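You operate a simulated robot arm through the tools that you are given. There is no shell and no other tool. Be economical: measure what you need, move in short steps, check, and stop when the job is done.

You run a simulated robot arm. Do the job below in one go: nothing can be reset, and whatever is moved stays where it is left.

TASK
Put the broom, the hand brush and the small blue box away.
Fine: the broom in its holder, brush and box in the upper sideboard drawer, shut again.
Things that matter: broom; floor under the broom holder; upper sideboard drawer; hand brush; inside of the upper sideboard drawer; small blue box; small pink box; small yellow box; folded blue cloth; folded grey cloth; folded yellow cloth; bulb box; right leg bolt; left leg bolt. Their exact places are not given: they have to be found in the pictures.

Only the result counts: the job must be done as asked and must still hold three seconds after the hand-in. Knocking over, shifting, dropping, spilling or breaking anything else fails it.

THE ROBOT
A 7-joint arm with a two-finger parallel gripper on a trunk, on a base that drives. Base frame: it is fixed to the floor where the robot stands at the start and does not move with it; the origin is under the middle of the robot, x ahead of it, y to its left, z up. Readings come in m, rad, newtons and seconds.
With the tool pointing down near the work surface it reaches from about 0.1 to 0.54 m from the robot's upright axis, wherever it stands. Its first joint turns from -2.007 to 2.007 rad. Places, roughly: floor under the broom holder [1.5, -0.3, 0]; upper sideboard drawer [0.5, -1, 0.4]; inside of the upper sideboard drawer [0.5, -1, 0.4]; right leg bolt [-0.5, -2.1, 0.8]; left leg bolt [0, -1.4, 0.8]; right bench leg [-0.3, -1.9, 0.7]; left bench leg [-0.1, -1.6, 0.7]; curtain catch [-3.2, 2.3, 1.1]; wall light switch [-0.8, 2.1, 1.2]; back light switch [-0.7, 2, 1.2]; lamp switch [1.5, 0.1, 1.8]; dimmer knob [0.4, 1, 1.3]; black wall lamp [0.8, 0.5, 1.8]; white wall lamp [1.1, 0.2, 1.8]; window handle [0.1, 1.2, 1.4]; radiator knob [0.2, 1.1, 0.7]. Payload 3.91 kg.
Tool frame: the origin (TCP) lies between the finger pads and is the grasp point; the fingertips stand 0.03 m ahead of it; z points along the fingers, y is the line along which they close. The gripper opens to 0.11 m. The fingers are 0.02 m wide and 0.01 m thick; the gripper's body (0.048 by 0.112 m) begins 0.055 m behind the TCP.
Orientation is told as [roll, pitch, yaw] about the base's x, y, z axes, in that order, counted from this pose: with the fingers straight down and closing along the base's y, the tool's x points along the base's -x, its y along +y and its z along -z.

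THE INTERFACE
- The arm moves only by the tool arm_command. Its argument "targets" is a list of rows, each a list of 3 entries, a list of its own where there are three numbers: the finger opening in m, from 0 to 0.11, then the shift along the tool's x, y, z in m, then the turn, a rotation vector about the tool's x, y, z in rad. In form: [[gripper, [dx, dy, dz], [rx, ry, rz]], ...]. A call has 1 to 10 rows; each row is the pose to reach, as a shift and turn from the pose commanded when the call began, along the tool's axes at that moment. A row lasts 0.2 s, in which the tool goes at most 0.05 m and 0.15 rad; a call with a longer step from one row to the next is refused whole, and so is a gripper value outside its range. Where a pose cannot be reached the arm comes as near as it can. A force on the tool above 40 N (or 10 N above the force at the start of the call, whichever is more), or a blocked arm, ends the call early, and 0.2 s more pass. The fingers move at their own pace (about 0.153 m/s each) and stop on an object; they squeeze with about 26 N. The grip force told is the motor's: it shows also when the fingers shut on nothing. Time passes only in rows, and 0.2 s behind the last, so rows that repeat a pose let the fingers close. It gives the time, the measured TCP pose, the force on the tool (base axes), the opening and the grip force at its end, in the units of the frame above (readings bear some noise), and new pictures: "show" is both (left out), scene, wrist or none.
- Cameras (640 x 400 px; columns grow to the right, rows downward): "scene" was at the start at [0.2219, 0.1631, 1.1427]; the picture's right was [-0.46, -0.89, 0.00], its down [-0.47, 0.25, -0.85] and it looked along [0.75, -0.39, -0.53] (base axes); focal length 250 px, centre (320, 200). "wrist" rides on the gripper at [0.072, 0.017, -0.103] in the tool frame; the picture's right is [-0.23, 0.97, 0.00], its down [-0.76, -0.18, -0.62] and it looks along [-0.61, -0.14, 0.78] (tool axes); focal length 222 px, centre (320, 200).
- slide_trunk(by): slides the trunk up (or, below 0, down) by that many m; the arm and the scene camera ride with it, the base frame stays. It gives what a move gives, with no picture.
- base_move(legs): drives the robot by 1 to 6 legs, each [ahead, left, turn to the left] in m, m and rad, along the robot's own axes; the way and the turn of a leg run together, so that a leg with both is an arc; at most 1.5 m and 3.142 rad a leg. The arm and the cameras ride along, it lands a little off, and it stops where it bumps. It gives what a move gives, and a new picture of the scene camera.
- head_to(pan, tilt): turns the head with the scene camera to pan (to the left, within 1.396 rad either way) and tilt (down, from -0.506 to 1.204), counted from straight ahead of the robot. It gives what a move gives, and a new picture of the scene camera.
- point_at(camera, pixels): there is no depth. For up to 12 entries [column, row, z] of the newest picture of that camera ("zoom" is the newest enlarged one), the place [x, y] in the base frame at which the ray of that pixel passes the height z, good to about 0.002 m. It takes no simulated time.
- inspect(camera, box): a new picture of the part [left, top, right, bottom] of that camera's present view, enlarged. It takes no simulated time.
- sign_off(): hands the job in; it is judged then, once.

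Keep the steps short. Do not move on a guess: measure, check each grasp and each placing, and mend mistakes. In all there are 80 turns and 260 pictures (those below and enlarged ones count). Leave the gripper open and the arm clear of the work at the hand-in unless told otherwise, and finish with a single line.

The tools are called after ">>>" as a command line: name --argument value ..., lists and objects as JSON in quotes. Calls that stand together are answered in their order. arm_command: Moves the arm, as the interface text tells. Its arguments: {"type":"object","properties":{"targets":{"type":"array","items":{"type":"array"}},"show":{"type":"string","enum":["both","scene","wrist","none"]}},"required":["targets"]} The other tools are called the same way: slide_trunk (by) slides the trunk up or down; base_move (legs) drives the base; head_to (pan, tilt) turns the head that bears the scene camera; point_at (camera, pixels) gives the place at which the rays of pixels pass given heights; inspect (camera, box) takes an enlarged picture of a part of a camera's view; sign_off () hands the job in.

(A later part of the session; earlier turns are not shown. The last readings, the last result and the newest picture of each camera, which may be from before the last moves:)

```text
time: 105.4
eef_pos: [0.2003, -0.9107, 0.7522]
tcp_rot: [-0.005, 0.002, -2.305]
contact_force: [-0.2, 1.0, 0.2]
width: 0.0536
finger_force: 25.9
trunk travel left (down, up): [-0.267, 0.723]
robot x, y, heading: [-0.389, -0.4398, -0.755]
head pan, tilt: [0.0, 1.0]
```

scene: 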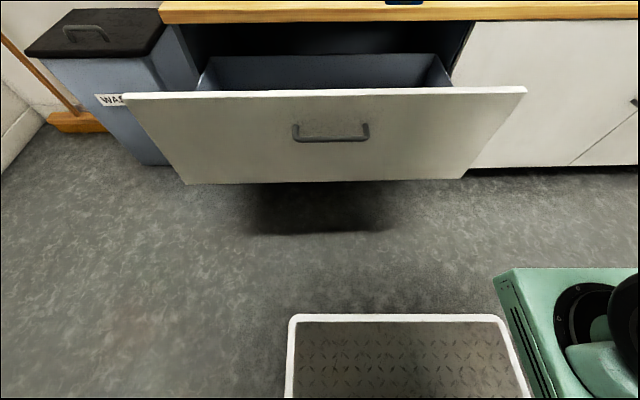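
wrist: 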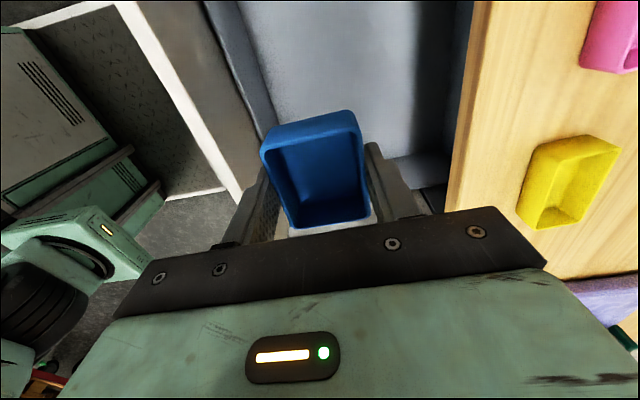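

Check the inner width of the drawer.

>>> point_at --camera "scene" --pixels '[[452, 86, 0.6], [195, 90, 0.6], [437, 55, 0.6], [210, 58, 0.6], [452, 86, 0.56], [195, 90, 0.56], [123, 94, 0.63], [527, 87, 0.63]]'

>>> point_at --camera "wrist" --pixels '[[240, 60, 0.4], [450, 50, 0.4], [385, 160, 0.5], [400, 190, 0.6], [250, 90, 0.4]]'

>>> inspect --camera "wrist" --box '[200, 0, 520, 230]'

```text
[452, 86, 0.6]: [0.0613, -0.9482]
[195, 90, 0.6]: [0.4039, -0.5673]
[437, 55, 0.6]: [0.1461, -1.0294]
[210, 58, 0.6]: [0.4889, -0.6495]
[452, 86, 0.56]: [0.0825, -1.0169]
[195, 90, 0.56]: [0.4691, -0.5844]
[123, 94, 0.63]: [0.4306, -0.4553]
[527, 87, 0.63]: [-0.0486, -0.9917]
```

```text
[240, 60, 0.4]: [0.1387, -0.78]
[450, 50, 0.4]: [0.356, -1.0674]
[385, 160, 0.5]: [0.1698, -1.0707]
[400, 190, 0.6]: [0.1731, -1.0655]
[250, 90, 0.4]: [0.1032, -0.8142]
```

```text
1.74 times, centred on (360, 115) of wrist
```

zoom: 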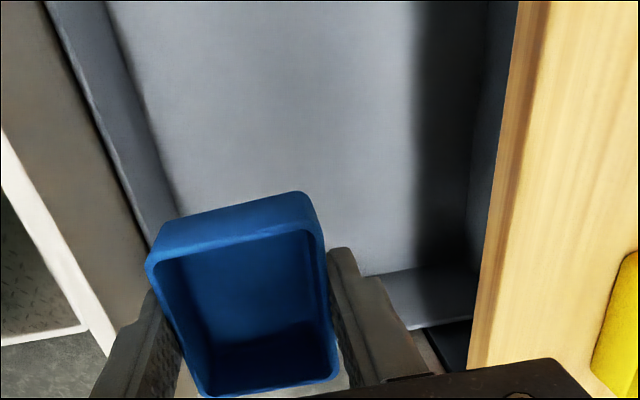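

Inner width is t −0.15…−0.64. Shift 0.03 left and lower the trunk 0.25.

>>> arm_command --targets '[[0.03, [0.03, 0, 0], [0, 0, 0]], [0.03, [0.03, 0, 0], [0, 0, 0]]]' --show "none"

>>> slide_trunk --by -0.24

>>> arm_command --targets '[[0.03, [0, 0, 0], [0, 0, 0]]]'

```text
time: 106.0
eef_pos: [0.2195, -0.8881, 0.753]
tcp_rot: [-0.006, 0.001, -2.305]
contact_force: [-0.8, -0.3, -0.8]
width: 0.0536
finger_force: 26.4
trunk travel left (down, up): [-0.267, 0.723]
robot x, y, heading: [-0.3876, -0.4371, -0.757]
head pan, tilt: [0.0, 1.0]
```

```text
time: 108.5
eef_pos: [0.2205, -0.8892, 0.5113]
tcp_rot: [-0.006, -0.001, -2.305]
contact_force: [1.1, 0.1, -0.7]
width: 0.0538
finger_force: 26.1
trunk travel left (down, up): [-0.027, 0.963]
robot x, y, heading: [-0.3883, -0.44, -0.759]
head pan, tilt: [0.0, 1.0]
```

```text
time: 108.9
eef_pos: [0.2203, -0.8879, 0.5121]
tcp_rot: [-0.005, 0.002, -2.305]
contact_force: [-0.5, 0.8, -0.2]
width: 0.0538
finger_force: 26.1
trunk travel left (down, up): [-0.027, 0.963]
robot x, y, heading: [-0.3901, -0.4388, -0.757]
head pan, tilt: [0.0, 1.0]
```

scene: 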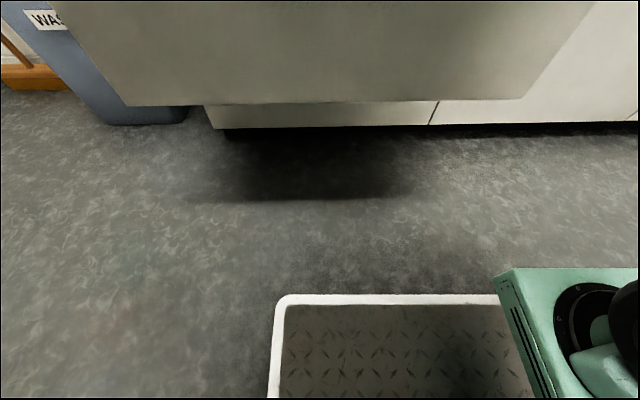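
wrist: 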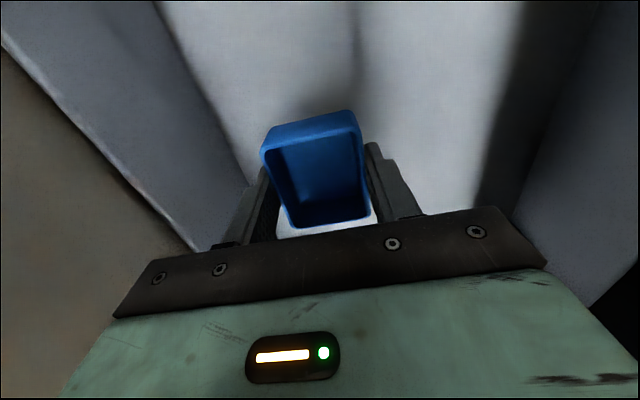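

>>> point_at --camera "wrist" --pixels '[[205, 95, 0.36], [205, 95, 0.38], [205, 95, 0.4], [205, 95, 0.42], [100, 130, 0.62], [100, 130, 0.6], [490, 150, 0.4]]'

```text
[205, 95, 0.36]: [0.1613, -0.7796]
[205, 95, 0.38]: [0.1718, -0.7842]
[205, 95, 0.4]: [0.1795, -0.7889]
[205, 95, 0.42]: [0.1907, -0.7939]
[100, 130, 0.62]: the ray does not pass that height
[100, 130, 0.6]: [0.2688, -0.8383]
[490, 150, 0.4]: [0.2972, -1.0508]
```

Drawer floor ≈0.375. Lower by 0.085, then a little further watching force.

>>> arm_command --targets '[[0.03, [0, 0, 0.03], [0, 0, 0]], [0.03, [0, 0, 0.06], [0, 0, 0]], [0.03, [0, 0, 0.08], [0, 0, 0]], [0.03, [0, 0, 0.088], [0, 0, 0]], [0.03, [0, 0, 0.088], [0, 0, 0]]]' --show "wrist"

>>> arm_command --targets '[[0.03, [0, 0, 0.004], [0, 0, 0]], [0.03, [0, 0, 0.008], [0, 0, 0]]]' --show "wrist"

```text
time: 110.1
eef_pos: [0.2201, -0.8889, 0.4248]
tcp_rot: [-0.004, 0.002, -2.306]
contact_force: [-1.4, -0.2, -0.7]
width: 0.0539
finger_force: 26.2
trunk travel left (down, up): [-0.027, 0.963]
robot x, y, heading: [-0.39, -0.4378, -0.757]
head pan, tilt: [0.0, 1.0]
```

wrist: 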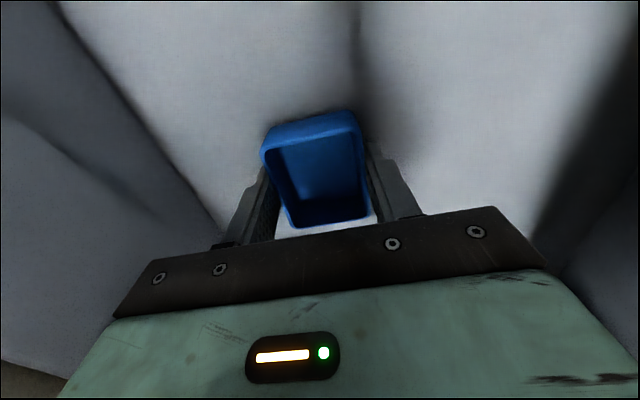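

```text
time: 110.7
eef_pos: [0.2207, -0.8899, 0.4155]
tcp_rot: [-0.006, 0.0, -2.305]
contact_force: [-0.2, 0.8, -0.7]
width: 0.0536
finger_force: 26.0
trunk travel left (down, up): [-0.027, 0.963]
robot x, y, heading: [-0.3888, -0.4375, -0.757]
head pan, tilt: [0.0, 1.0]
```

wrist: 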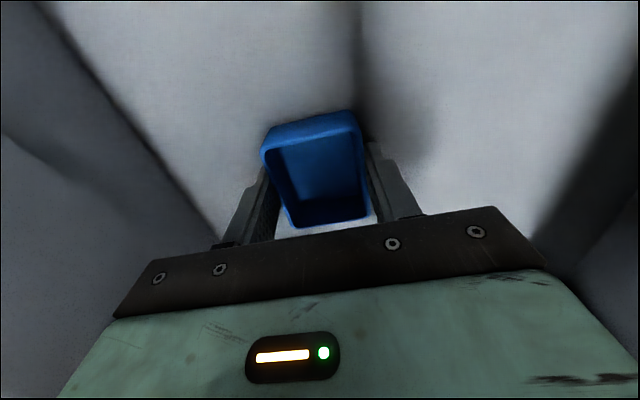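

>>> arm_command --targets '[[0.03, [0, 0, 0.004], [0, 0, 0]], [0.03, [0, 0, 0.008], [0, 0, 0]]]' --show "none"

>>> arm_command --targets '[[0.03, [0, 0, 0.004], [0, 0, 0]], [0.03, [0, 0, 0.007], [0, 0, 0]]]' --show "wrist"

```text
time: 111.3
eef_pos: [0.2208, -0.8904, 0.4136]
tcp_rot: [0.002, 0.001, -2.307]
contact_force: [-1.5, -2.9, 32.1]
width: 0.0537
finger_force: 25.9
trunk travel left (down, up): [-0.027, 0.963]
robot x, y, heading: [-0.3902, -0.44, -0.76]
head pan, tilt: [0.0, 1.0]
```

```text
time: 111.6
eef_pos: [0.2213, -0.8901, 0.4124]
tcp_rot: [0.008, 0.007, -2.307]
contact_force: [-0.6, -0.5, 15.8]
width: 0.0536
finger_force: 25.7
trunk travel left (down, up): [-0.027, 0.963]
robot x, y, heading: [-0.3911, -0.4402, -0.758]
head pan, tilt: [0.0, 1.0]
stopped in row 1: the force on the tool passed its limit (the readings are from after the stop); the commanded pose is now the measured one
```

wrist: 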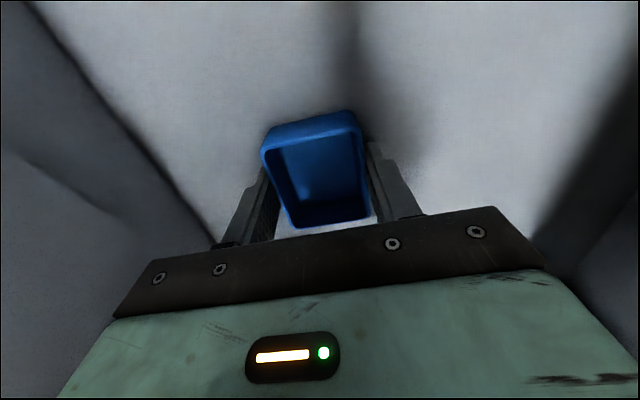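

Box is on the drawer floor (contact at z ≈0.413). Open and rise 0.08.

>>> arm_command --targets '[[0.06, [0, 0, -0.001], [0, 0, 0]], [0.08, [0, 0, -0.002], [0, 0, 0]], [0.08, [0, 0, -0.04], [0, 0, 0]], [0.08, [0, 0, -0.08], [0, 0, 0]]]' --show "wrist"

>>> slide_trunk --by 0.33

```text
time: 112.6
eef_pos: [0.2229, -0.8881, 0.4905]
tcp_rot: [0.003, 0.003, -2.306]
contact_force: [0.3, 0.6, -1.3]
width: 0.0804
finger_force: 0.0
trunk travel left (down, up): [-0.027, 0.963]
robot x, y, heading: [-0.3858, -0.4422, -0.759]
head pan, tilt: [0.0, 1.0]
```

wrist: 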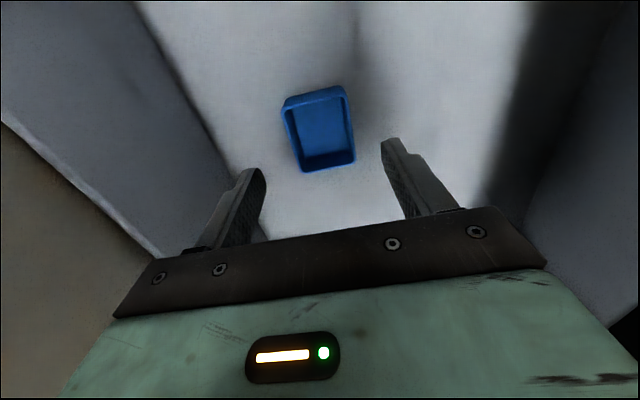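

```text
time: 115.9
eef_pos: [0.223, -0.8889, 0.8195]
tcp_rot: [0.003, 0.003, -2.307]
contact_force: [0.0, 0.1, 0.0]
width: 0.08
finger_force: 0.0
trunk travel left (down, up): [-0.357, 0.633]
robot x, y, heading: [-0.3919, -0.4397, -0.76]
head pan, tilt: [0.0, 1.0]
```

Box lies in the drawer. Rotate the tool 1.62 rad about its axis for the brush (fingers closing across its width).

>>> arm_command --targets '[[0.11, [0, 0, 0], [0, 0, -0.15]], [0.11, [0, 0, 0], [0, 0, -0.3]], [0.11, [0, 0, 0], [0, 0, -0.45]], [0.11, [0, 0, 0], [0, 0, -0.6]], [0.11, [0, 0, 0], [0, 0, -0.75]], [0.11, [0, 0, 0], [0, 0, -0.9]], [0.11, [0, 0, 0], [0, 0, -1.05]], [0.11, [0, 0, 0], [0, 0, -1.2]], [0.11, [0, 0, 0], [0, 0, -1.35]], [0.11, [0, 0, 0], [0, 0, -1.49]]]' --show "none"

>>> arm_command --targets '[[0.11, [0, 0, 0], [0, 0, -0.132]], [0.11, [0, 0, 0], [0, 0, -0.132]]]'

```text
time: 118.1
eef_pos: [0.2228, -0.888, 0.8198]
tcp_rot: [0.005, -0.004, -0.816]
contact_force: [-0.8, -0.5, -0.8]
width: 0.1102
finger_force: 0.1
trunk travel left (down, up): [-0.357, 0.633]
robot x, y, heading: [-0.3888, -0.4401, -0.756]
head pan, tilt: [0.0, 1.0]
```

```text
time: 118.7
eef_pos: [0.2227, -0.8883, 0.819]
tcp_rot: [0.004, -0.006, -0.685]
contact_force: [-0.2, 0.1, 0.9]
width: 0.1102
finger_force: 0.1
trunk travel left (down, up): [-0.357, 0.633]
robot x, y, heading: [-0.3873, -0.4401, -0.76]
head pan, tilt: [0.0, 1.0]
```

scene: 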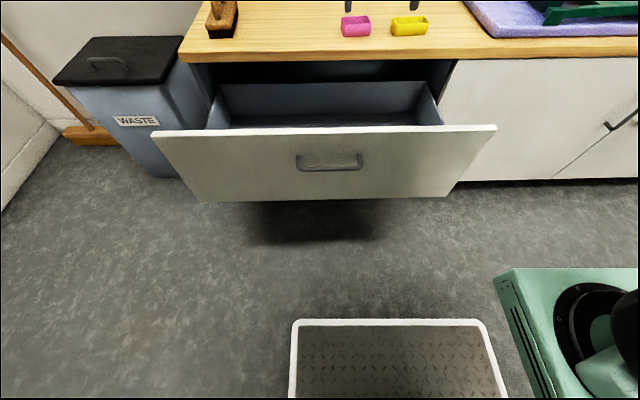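
wrist: 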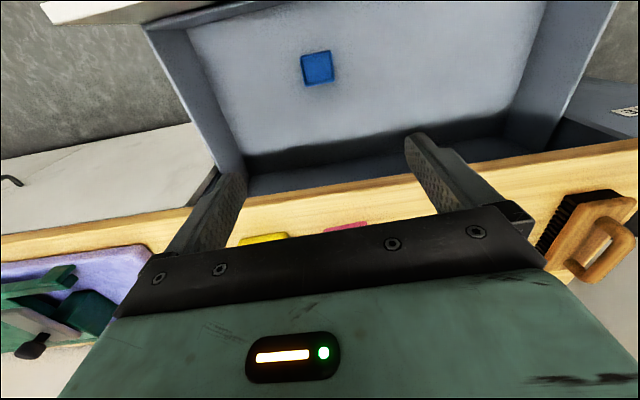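

Drive so the gripper is above the brush.

>>> base_move --legs '[[0, 0.378, 0], [0.262, 0, 0]]'

>>> arm_command --targets '[[0.11, [0, 0, 0], [0, 0, 0]]]'

```text
time: 122.5
eef_pos: [0.6669, -0.8028, 0.8199]
tcp_rot: [0.005, -0.006, -0.688]
contact_force: [0.3, -0.4, 0.1]
width: 0.1097
finger_force: 0.2
trunk travel left (down, up): [-0.357, 0.633]
robot x, y, heading: [0.0559, -0.3523, -0.762]
head pan, tilt: [0.0, 1.0]
```

scene: 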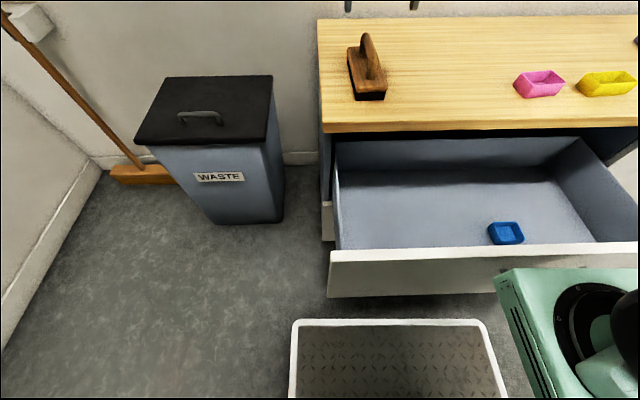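

```text
time: 122.9
eef_pos: [0.6666, -0.8027, 0.8203]
tcp_rot: [0.002, -0.004, -0.688]
contact_force: [0.4, -0.1, -0.1]
width: 0.1102
finger_force: 0.0
trunk travel left (down, up): [-0.357, 0.633]
robot x, y, heading: [0.0558, -0.3499, -0.756]
head pan, tilt: [0.0, 1.0]
```

scene: 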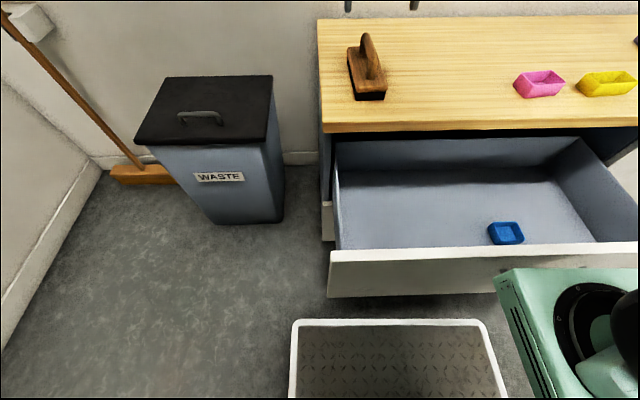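
wrist: 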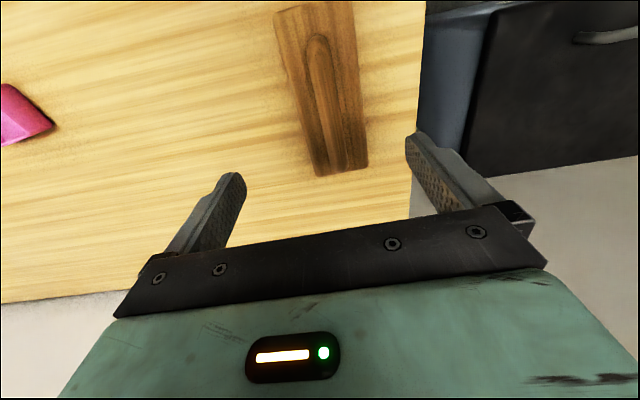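

Measure brush precisely from both cameras.

>>> inspect --camera "scene" --box '[320, 20, 416, 110]'

>>> inspect --camera "wrist" --box '[220, 0, 420, 190]'

>>> point_at --camera "wrist" --pixels '[[275, 13, 0.685], [351, 1, 0.685], [368, 165, 0.685], [315, 176, 0.685], [275, 13, 0.695], [351, 1, 0.695], [368, 165, 0.695], [315, 176, 0.695]]'

```text
4.44 times, centred on (368, 65) of scene
```

zoom: 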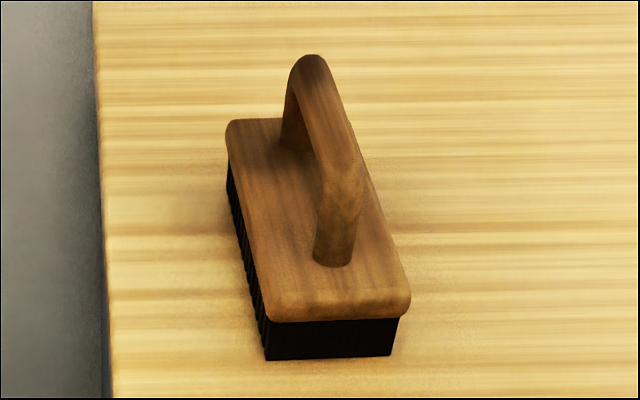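

```text
2.11 times, centred on (320, 95) of wrist
```

zoom: 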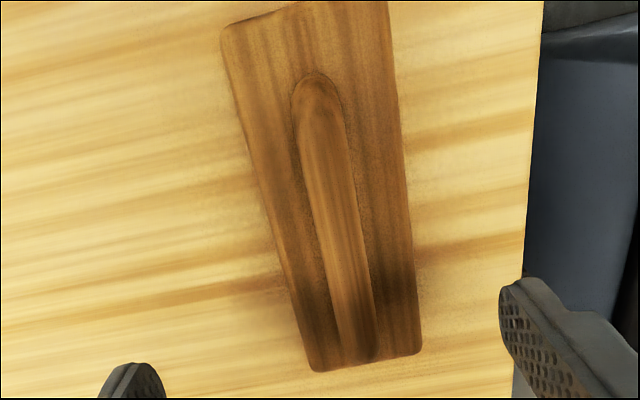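

```text
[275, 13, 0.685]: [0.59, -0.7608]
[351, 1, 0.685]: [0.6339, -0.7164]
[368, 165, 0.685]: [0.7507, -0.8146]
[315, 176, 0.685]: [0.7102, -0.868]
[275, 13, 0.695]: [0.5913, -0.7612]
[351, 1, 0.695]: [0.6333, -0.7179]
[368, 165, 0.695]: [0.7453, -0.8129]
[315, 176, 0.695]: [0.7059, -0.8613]
```

Brush centre ≈ (0.670,−0.789). I'll grip the handle arch: shift y +0.013, x +0.006 and lower in steps to z ≈0.73.

>>> arm_command --targets '[[0.08, [0.006, 0.013, 0.02], [0, 0, 0.02]], [0.08, [0.006, 0.013, 0.045], [0, 0, 0.02]], [0.08, [0.006, 0.013, 0.06], [0, 0, 0.02]], [0.08, [0.006, 0.013, 0.06], [0, 0, 0.02]]]'

>>> inspect --camera "scene" --box '[310, 0, 438, 110]'

```text
time: 123.9
eef_pos: [0.6701, -0.7901, 0.7612]
tcp_rot: [0.004, -0.005, -0.706]
contact_force: [-0.1, -0.6, -0.2]
width: 0.0803
finger_force: 0.1
trunk travel left (down, up): [-0.357, 0.633]
robot x, y, heading: [0.0558, -0.354, -0.76]
head pan, tilt: [0.0, 1.0]
```

scene: 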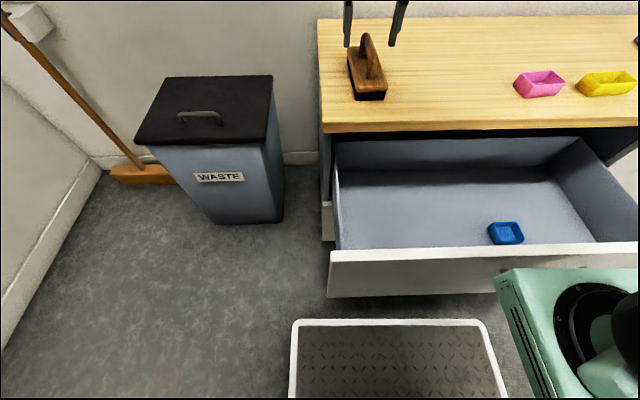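
wrist: 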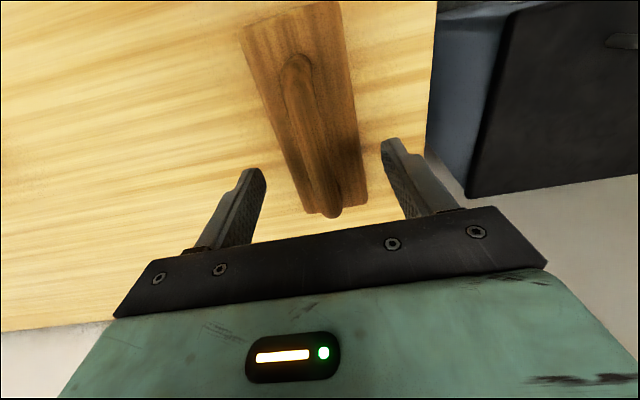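

```text
3.64 times, centred on (374, 55) of scene
```

zoom: 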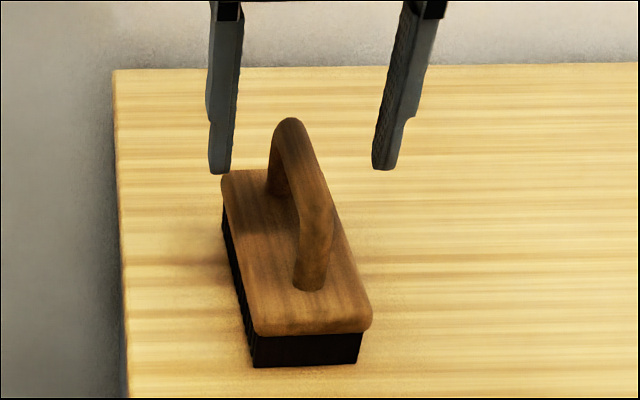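

Fingers straddle the arch. Lower 0.033 more and close.

>>> arm_command --targets '[[0.08, [0, 0, 0.015], [0, 0, 0]], [0.08, [0, 0, 0.028], [0, 0, 0]], [0.08, [0, 0, 0.033], [0, 0, 0]], [0.04, [0, 0, 0.033], [0, 0, 0]], [0.01, [0, 0, 0.033], [0, 0, 0]], [0.0, [0, 0, 0.033], [0, 0, 0]], [0.0, [0, 0, 0.033], [0, 0, 0]]]'

>>> inspect --camera "scene" --box '[310, 0, 438, 110]'

```text
time: 125.5
eef_pos: [0.6724, -0.7893, 0.7276]
tcp_rot: [0.003, -0.005, -0.705]
contact_force: [0.3, -0.1, -0.3]
width: 0.0172
finger_force: 26.0
trunk travel left (down, up): [-0.357, 0.633]
robot x, y, heading: [0.0576, -0.3509, -0.763]
head pan, tilt: [0.0, 1.0]
```

scene: 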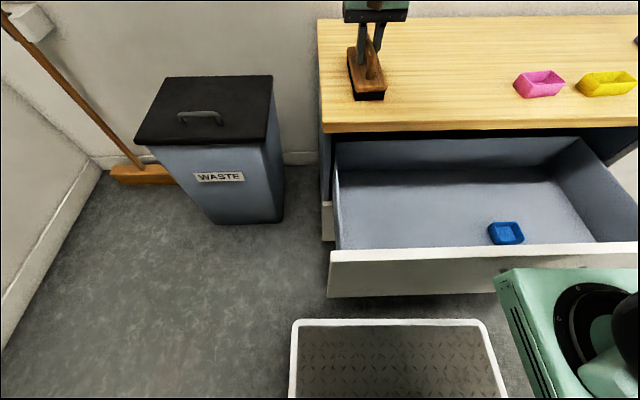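
wrist: 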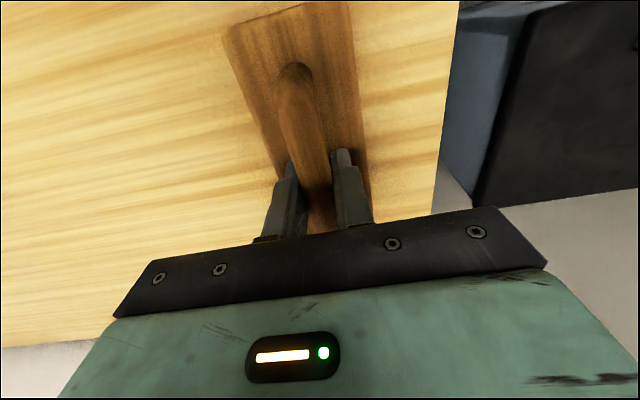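

```text
3.64 times, centred on (374, 55) of scene
```

zoom: 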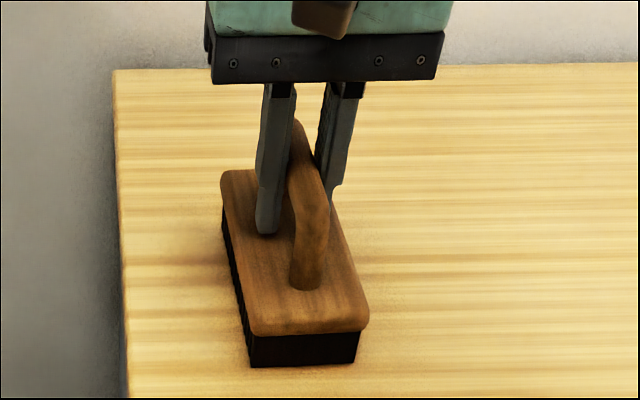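

Handle gripped (0.017). Lift 0.07.

>>> arm_command --targets '[[0.0, [0, 0, -0.02], [0, 0, 0]], [0.0, [0, 0, -0.045], [0, 0, 0]], [0.0, [0, 0, -0.07], [0, 0, 0]], [0.0, [0, 0, -0.07], [0, 0, 0]]]'

>>> base_move --legs '[[-0.263, 0, 0], [0, -0.165, 0]]'

```text
time: 126.5
eef_pos: [0.6695, -0.7881, 0.797]
tcp_rot: [0.005, -0.003, -0.706]
contact_force: [-1.2, 0.6, -2.4]
width: 0.0171
finger_force: 26.2
trunk travel left (down, up): [-0.357, 0.633]
robot x, y, heading: [0.055, -0.3501, -0.761]
head pan, tilt: [0.0, 1.0]
```

scene: 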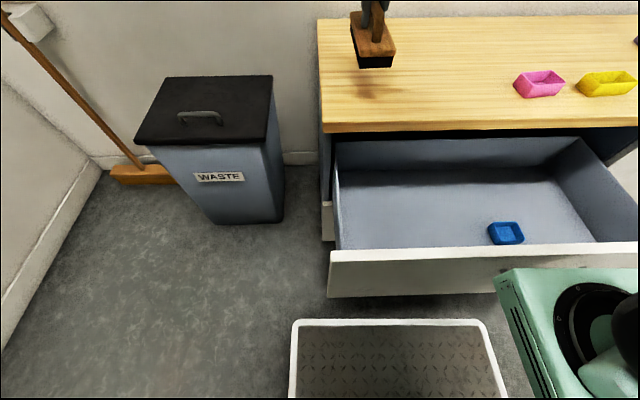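
wrist: 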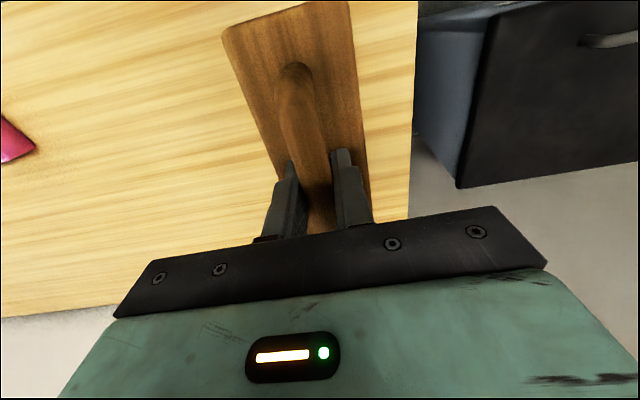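

```text
time: 129.5
eef_pos: [0.3632, -0.7271, 0.7967]
tcp_rot: [0.003, -0.005, -0.703]
contact_force: [0.0, 0.1, -1.1]
width: 0.0171
finger_force: 25.7
trunk travel left (down, up): [-0.357, 0.633]
robot x, y, heading: [-0.252, -0.2981, -0.755]
head pan, tilt: [0.0, 1.0]
```

scene: 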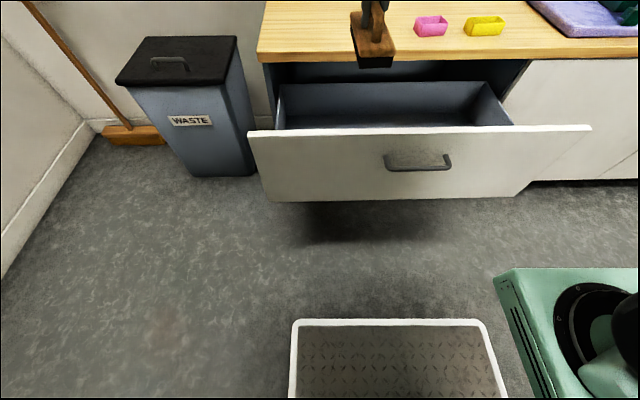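

Brush over the drawer. Adjust 12 mm toward the wall, align yaw, then lower the trunk 0.16.

>>> arm_command --targets '[[0.0, [-0.012, 0, 0], [0, 0, 0.04]], [0.0, [-0.012, 0, 0], [0, 0, 0.04]]]' --show "wrist"

>>> slide_trunk --by -0.11

>>> arm_command --targets '[[0.0, [0, 0, 0], [0, 0, 0]]]'

```text
time: 130.1
eef_pos: [0.3726, -0.7356, 0.796]
tcp_rot: [0.003, -0.002, -0.742]
contact_force: [0.6, 0.1, -1.3]
width: 0.0173
finger_force: 26.5
trunk travel left (down, up): [-0.357, 0.633]
robot x, y, heading: [-0.256, -0.2934, -0.761]
head pan, tilt: [0.0, 1.0]
```

wrist: 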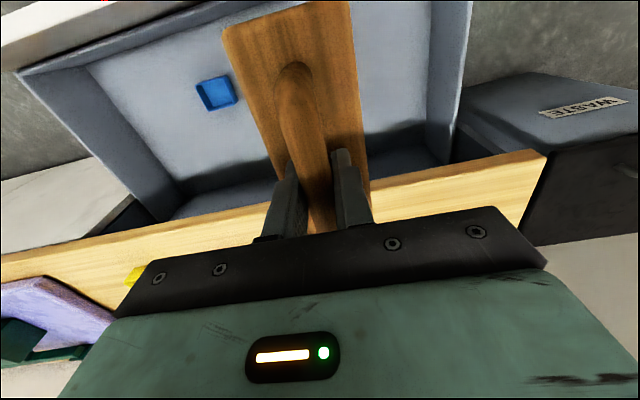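

```text
time: 131.5
eef_pos: [0.373, -0.7358, 0.6859]
tcp_rot: [0.003, -0.003, -0.744]
contact_force: [-0.2, -0.2, -1.8]
width: 0.0174
finger_force: 26.4
trunk travel left (down, up): [-0.247, 0.743]
robot x, y, heading: [-0.2531, -0.2939, -0.757]
head pan, tilt: [0.0, 1.0]
```

```text
time: 131.9
eef_pos: [0.3724, -0.7356, 0.6858]
tcp_rot: [0.004, -0.003, -0.744]
contact_force: [-0.4, 0.3, -1.8]
width: 0.0172
finger_force: 26.2
trunk travel left (down, up): [-0.247, 0.743]
robot x, y, heading: [-0.2497, -0.2929, -0.758]
head pan, tilt: [0.0, 1.0]
```

scene: 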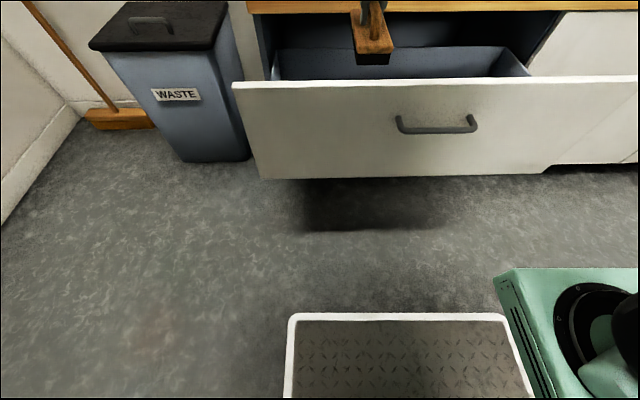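
wrist: 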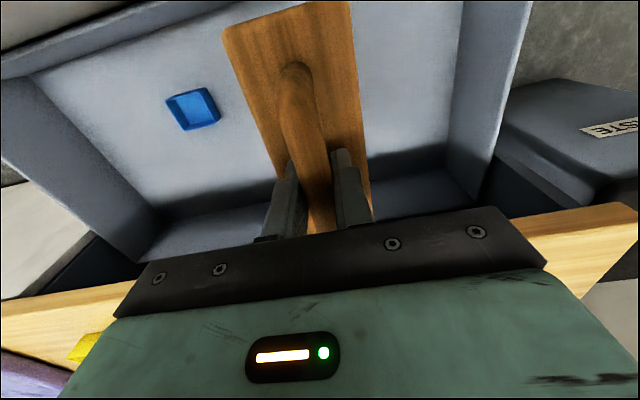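

Check clearance front and back.

>>> point_at --camera "wrist" --pixels '[[225, 30, 0.648], [335, 2, 0.648], [100, 45, 0.625], [100, 62, 0.6], [220, 8, 0.625], [450, 225, 0.655]]'

>>> inspect --camera "scene" --box '[300, 0, 460, 100]'

```text
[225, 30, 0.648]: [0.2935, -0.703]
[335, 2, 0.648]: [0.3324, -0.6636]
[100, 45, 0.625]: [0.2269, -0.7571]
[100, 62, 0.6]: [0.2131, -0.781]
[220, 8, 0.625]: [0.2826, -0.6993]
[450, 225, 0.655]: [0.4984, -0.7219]
```

```text
4.00 times, centred on (380, 50) of scene
```

zoom: 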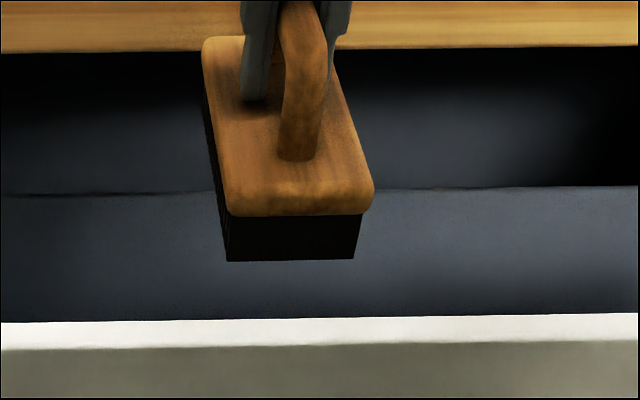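

Front clearance is ~11 mm, back ~30 mm; shift 9 mm toward the wall, then lower.

>>> arm_command --targets '[[0.0, [-0.009, 0, 0], [0, 0, 0]], [0.0, [-0.009, 0, 0.03], [0, 0, 0]], [0.0, [-0.009, 0, 0.06], [0, 0, 0]], [0.0, [-0.009, 0, 0.06], [0, 0, 0]]]'

```text
time: 132.9
eef_pos: [0.379, -0.741, 0.624]
tcp_rot: [0.005, -0.003, -0.742]
contact_force: [0.8, 0.4, -1.8]
width: 0.0171
finger_force: 26.8
trunk travel left (down, up): [-0.247, 0.743]
robot x, y, heading: [-0.2467, -0.2966, -0.758]
head pan, tilt: [0.0, 1.0]
```

scene: 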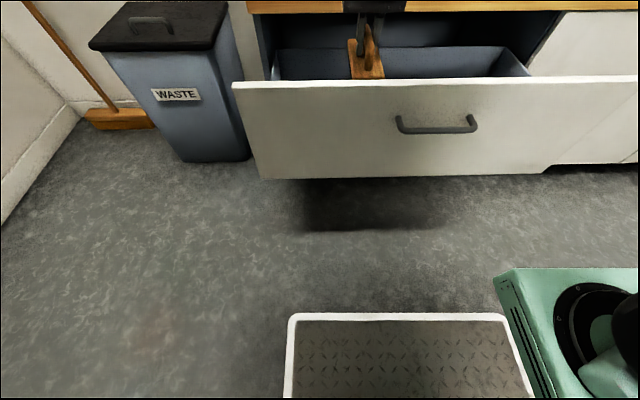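
wrist: 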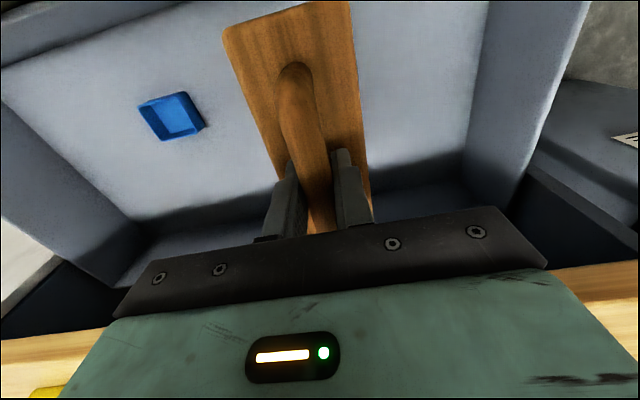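

Entering cleanly. Lower by trunk 0.14.

>>> slide_trunk --by -0.14

>>> arm_command --targets '[[0.0, [0, 0, 0.01], [0, 0, 0]], [0.0, [0, 0, 0.02], [0, 0, 0]], [0.0, [0, 0, 0.025], [0, 0, 0]]]'

```text
time: 134.6
eef_pos: [0.3797, -0.7417, 0.4851]
tcp_rot: [0.003, -0.004, -0.743]
contact_force: [0.0, -0.7, -1.8]
width: 0.0174
finger_force: 25.9
trunk travel left (down, up): [-0.107, 0.883]
robot x, y, heading: [-0.2495, -0.2913, -0.754]
head pan, tilt: [0.0, 1.0]
```

```text
time: 135.4
eef_pos: [0.3794, -0.742, 0.4592]
tcp_rot: [0.003, -0.004, -0.742]
contact_force: [-0.5, 0.8, -2.2]
width: 0.0172
finger_force: 25.7
trunk travel left (down, up): [-0.107, 0.883]
robot x, y, heading: [-0.2481, -0.297, -0.759]
head pan, tilt: [0.0, 1.0]
```

scene: 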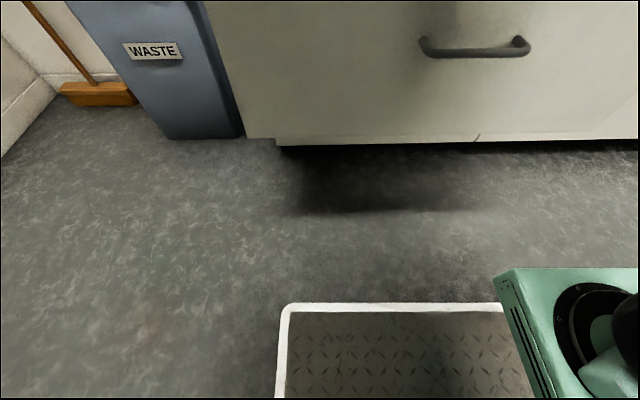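
wrist: 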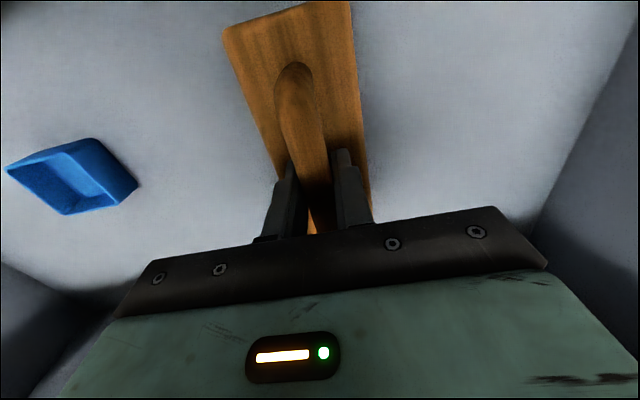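

Expected contact at z ≈0.449. Lower the last centimetre in small steps.

>>> arm_command --targets '[[0.0, [0, 0, 0.004], [0, 0, 0]], [0.0, [0, 0, 0.008], [0, 0, 0]], [0.0, [0, 0, 0.011], [0, 0, 0]]]' --show "none"

```text
time: 136.2
eef_pos: [0.3798, -0.7415, 0.4491]
tcp_rot: [0.003, -0.006, -0.743]
contact_force: [0.3, 0.0, -2.0]
width: 0.0175
finger_force: 26.0
trunk travel left (down, up): [-0.107, 0.883]
robot x, y, heading: [-0.2508, -0.2935, -0.76]
head pan, tilt: [0.0, 1.0]
```

>>> arm_command --targets '[[0.0, [0, 0, 0.002], [0, 0, 0]], [0.0, [0, 0, 0.004], [0, 0, 0]], [0.0, [0, 0, 0.004], [0, 0, 0]]]' --show "none"

```text
time: 137.0
eef_pos: [0.3796, -0.7422, 0.4458]
tcp_rot: [0.005, -0.006, -0.745]
contact_force: [-5.3, -3.4, 19.9]
width: 0.0174
finger_force: 26.3
trunk travel left (down, up): [-0.107, 0.883]
robot x, y, heading: [-0.249, -0.2934, -0.758]
head pan, tilt: [0.0, 1.0]
```

Contact (20 N). Open modestly and rise.

>>> arm_command --targets '[[0.02, [0, 0, -0.003], [0, 0, 0]], [0.06, [0, 0, -0.003], [0, 0, 0]], [0.06, [0, 0, -0.003], [0, 0, 0]], [0.06, [0, 0, -0.03], [0, 0, 0]], [0.06, [0, 0, -0.07], [0, 0, 0]], [0.06, [0, 0, -0.11], [0, 0, 0]]]'

>>> slide_trunk --by 0.35

>>> head_to --pan -0.05 --tilt 0.9

```text
time: 138.4
eef_pos: [0.3792, -0.7426, 0.5548]
tcp_rot: [0.003, -0.003, -0.743]
contact_force: [-0.4, 0.3, -0.1]
width: 0.06
finger_force: 0.0
trunk travel left (down, up): [-0.107, 0.883]
robot x, y, heading: [-0.2502, -0.2929, -0.763]
head pan, tilt: [0.0, 1.0]
```

scene: 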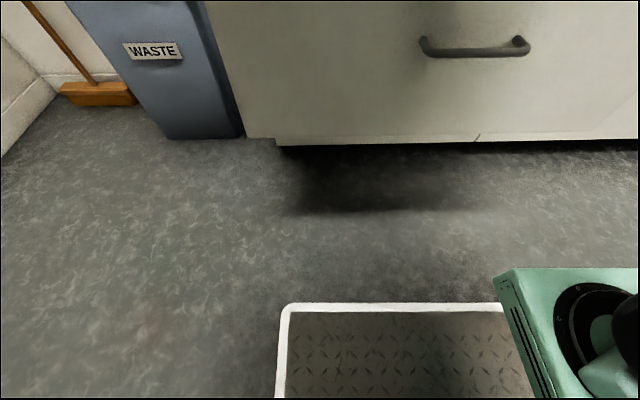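
wrist: 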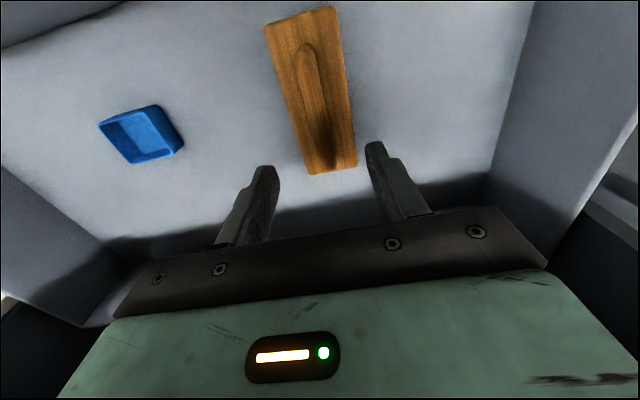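

```text
time: 141.8
eef_pos: [0.3807, -0.7415, 0.9043]
tcp_rot: [0.002, -0.003, -0.744]
contact_force: [-0.3, 0.1, -0.8]
width: 0.0602
finger_force: 0.0
trunk travel left (down, up): [-0.457, 0.533]
robot x, y, heading: [-0.2517, -0.2967, -0.756]
head pan, tilt: [0.0, 1.0]
```

```text
time: 142.5
eef_pos: [0.3804, -0.7442, 0.9046]
tcp_rot: [0.005, -0.004, -0.743]
contact_force: [0.1, -0.4, -0.1]
width: 0.0601
finger_force: 0.1
trunk travel left (down, up): [-0.457, 0.533]
robot x, y, heading: [-0.2506, -0.2917, -0.757]
head pan, tilt: [-0.051, 0.901]
```

scene: 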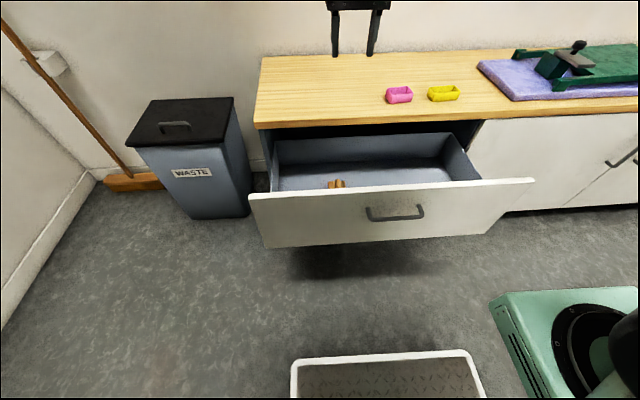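

Both items lie in the drawer. Back off 0.35, move right 0.11 and turn the tool horizontal, fingers closed, to push the drawer shut at its middle.

>>> base_move --legs '[[-0.38, 0, 0], [0, -0.115, 0]]'

>>> arm_command --targets '[[0.0, [0, 0, 0], [0, -0.15, 0]], [0.0, [0, 0, 0], [0, -0.3, 0]], [0.0, [0, 0, 0], [0, -0.45, 0]], [0.0, [0, 0, 0], [0, -0.6, 0]], [0.0, [0, 0, 0], [0, -0.75, 0]], [0.0, [0, 0, 0], [0, -0.9, 0]], [0.0, [0, 0, 0], [0, -1.05, 0]], [0.0, [0, 0, 0], [0, -1.2, 0]], [0.0, [0, 0, 0], [0, -1.35, 0]], [0.0, [0, 0, 0], [0, -1.5, 0]]]'

```text
time: 145.7
eef_pos: [0.0244, -0.573, 0.9048]
tcp_rot: [0.004, -0.003, -0.753]
contact_force: [-0.4, 0.7, -0.2]
width: 0.0602
finger_force: 0.1
trunk travel left (down, up): [-0.457, 0.533]
robot x, y, heading: [-0.6023, -0.121, -0.769]
head pan, tilt: [-0.051, 0.901]
```

scene: 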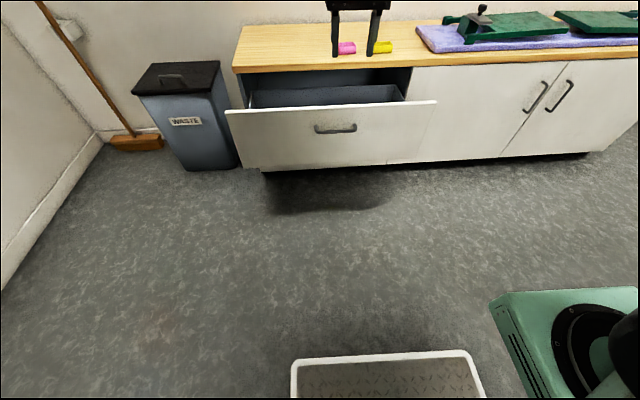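

```text
time: 147.8
eef_pos: [0.0244, -0.5715, 0.9039]
tcp_rot: [0.012, -1.507, -0.762]
contact_force: [-0.2, 0.3, 0.6]
width: 0.0003
finger_force: 25.3
trunk travel left (down, up): [-0.457, 0.533]
robot x, y, heading: [-0.6074, -0.1177, -0.764]
head pan, tilt: [-0.051, 0.901]
```

scene: 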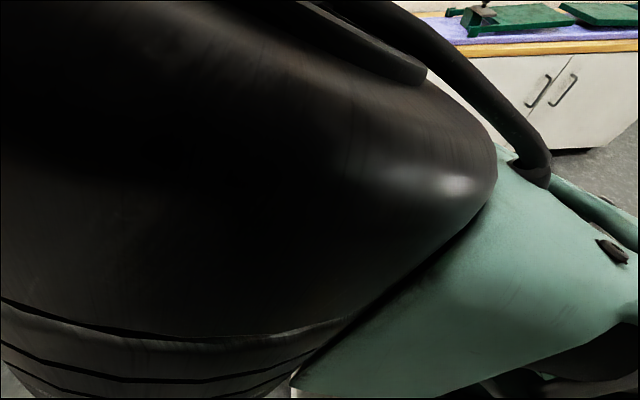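
wrist: 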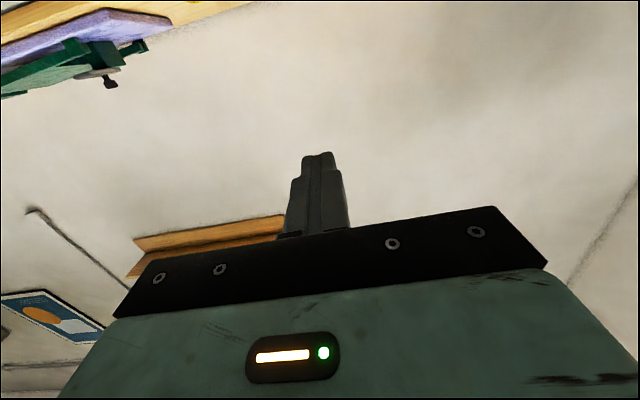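

Lower the trunk 0.41 so the closed fingertips are at z ≈0.49, and level the tool.

>>> slide_trunk --by -0.4

>>> arm_command --targets '[[0.0, [0, 0, 0], [0, -0.06, 0]], [0.0, [0.01, 0, 0.02], [0, -0.06, 0]]]'

>>> base_move --legs '[[0.15, 0.004, 0]]'

```text
time: 151.7
eef_pos: [0.0234, -0.574, 0.5047]
tcp_rot: [0.052, -1.505, -0.806]
contact_force: [-0.4, 0.0, -0.7]
width: 0.0
finger_force: 26.4
trunk travel left (down, up): [-0.057, 0.933]
robot x, y, heading: [-0.6042, -0.1161, -0.77]
head pan, tilt: [-0.051, 0.901]
```

```text
time: 152.3
eef_pos: [0.0391, -0.5846, 0.4918]
tcp_rot: [0.607, -1.563, -1.36]
contact_force: [-0.5, -0.3, -0.5]
width: 0.0001
finger_force: 26.3
trunk travel left (down, up): [-0.057, 0.933]
robot x, y, heading: [-0.6021, -0.1228, -0.771]
head pan, tilt: [-0.051, 0.901]
```

scene: 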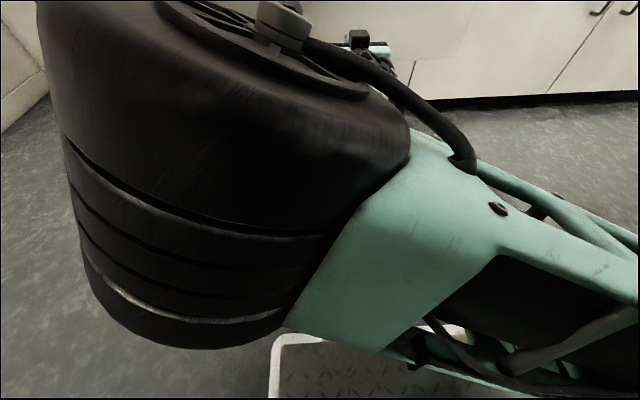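
wrist: 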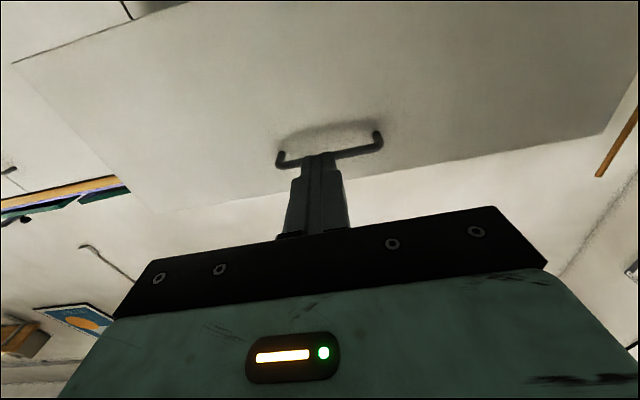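

```text
time: 153.7
eef_pos: [0.1516, -0.6882, 0.4907]
tcp_rot: [0.499, -1.563, -1.255]
contact_force: [-0.1, -0.1, -1.6]
width: 0.0
finger_force: 25.7
trunk travel left (down, up): [-0.057, 0.933]
robot x, y, heading: [-0.4901, -0.2217, -0.768]
head pan, tilt: [-0.051, 0.901]
```

scene: 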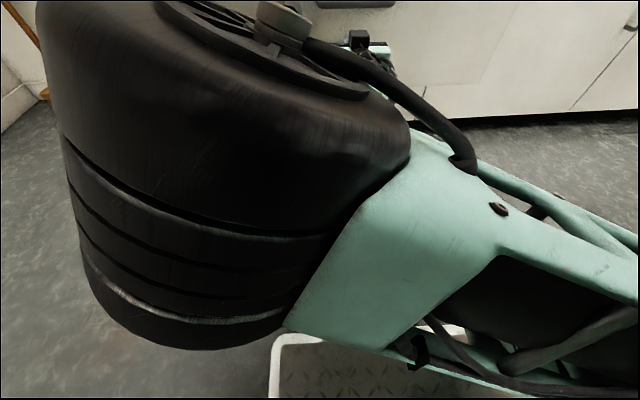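

Tips are just short of the face (n 0.608 vs 0.63), below the handle. Push on.

>>> base_move --legs '[[0.15, 0.003, 0]]'

>>> arm_command --targets '[[0.0, [0, 0, 0], [0, 0, 0]]]' --show "wrist"

```text
time: 155.0
eef_pos: [0.2556, -0.7961, 0.4919]
tcp_rot: [0.507, -1.564, -1.267]
contact_force: [0.0, 0.2, 0.1]
width: 0.0
finger_force: 26.4
trunk travel left (down, up): [-0.057, 0.933]
robot x, y, heading: [-0.3828, -0.3245, -0.779]
head pan, tilt: [-0.051, 0.901]
```

scene: 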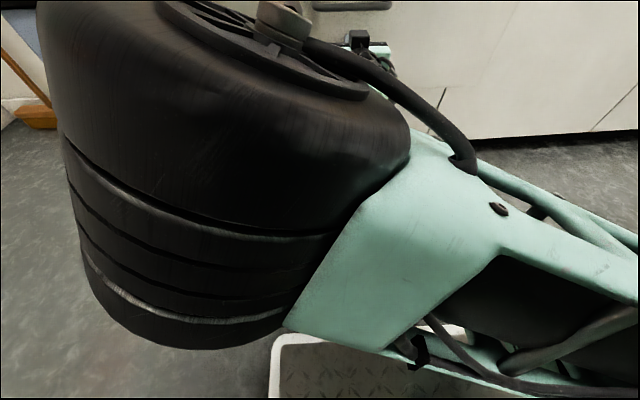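

```text
time: 155.4
eef_pos: [0.2562, -0.796, 0.4905]
tcp_rot: [0.526, -1.563, -1.288]
contact_force: [-0.5, 1.1, -0.2]
width: 0.0001
finger_force: 25.7
trunk travel left (down, up): [-0.057, 0.933]
robot x, y, heading: [-0.3836, -0.3232, -0.772]
head pan, tilt: [-0.051, 0.901]
```

wrist: 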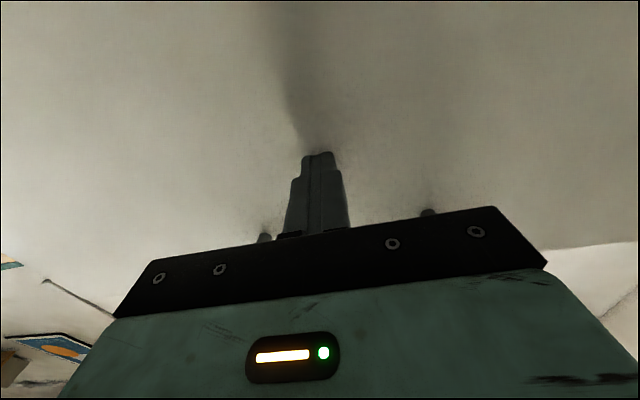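

Drawer slides in with the fingertips (tip n 0.758; shut at ≈0.90). Continue 0.13.

>>> base_move --legs '[[0.13, 0.003, 0]]'

>>> base_move --legs '[[0.02, 0, 0]]'

```text
time: 156.7
eef_pos: [0.3488, -0.8862, 0.4926]
tcp_rot: [0.508, -1.566, -1.274]
contact_force: [0.2, 0.8, -0.2]
width: 0.0001
finger_force: 26.1
trunk travel left (down, up): [-0.057, 0.933]
robot x, y, heading: [-0.2897, -0.4121, -0.775]
head pan, tilt: [-0.051, 0.901]
```

scene: 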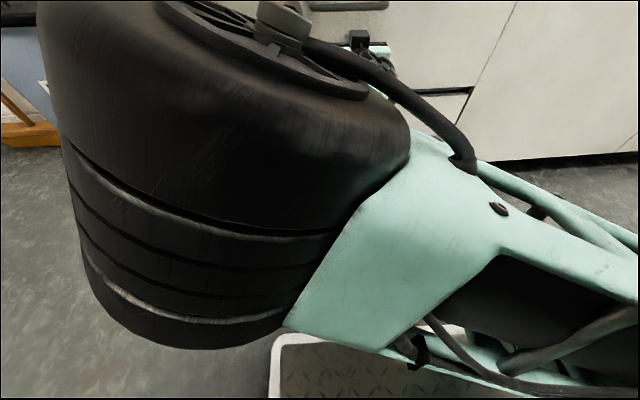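

```text
time: 157.5
eef_pos: [0.3539, -0.8926, 0.4911]
tcp_rot: [0.904, -1.563, -1.668]
contact_force: [-9.2, 7.2, 3.9]
width: 0.0002
finger_force: 25.7
trunk travel left (down, up): [-0.057, 0.933]
robot x, y, heading: [-0.2772, -0.4186, -0.779]
head pan, tilt: [-0.051, 0.901]
stopped in leg 1: the force on the tool passed its limit (the readings are from after the stop); the commanded pose is now the measured one
```

scene: 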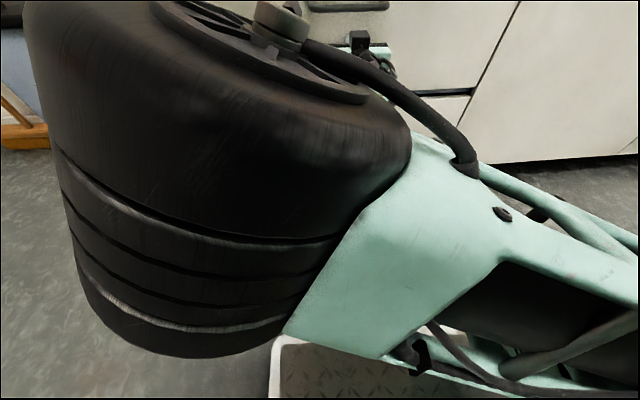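

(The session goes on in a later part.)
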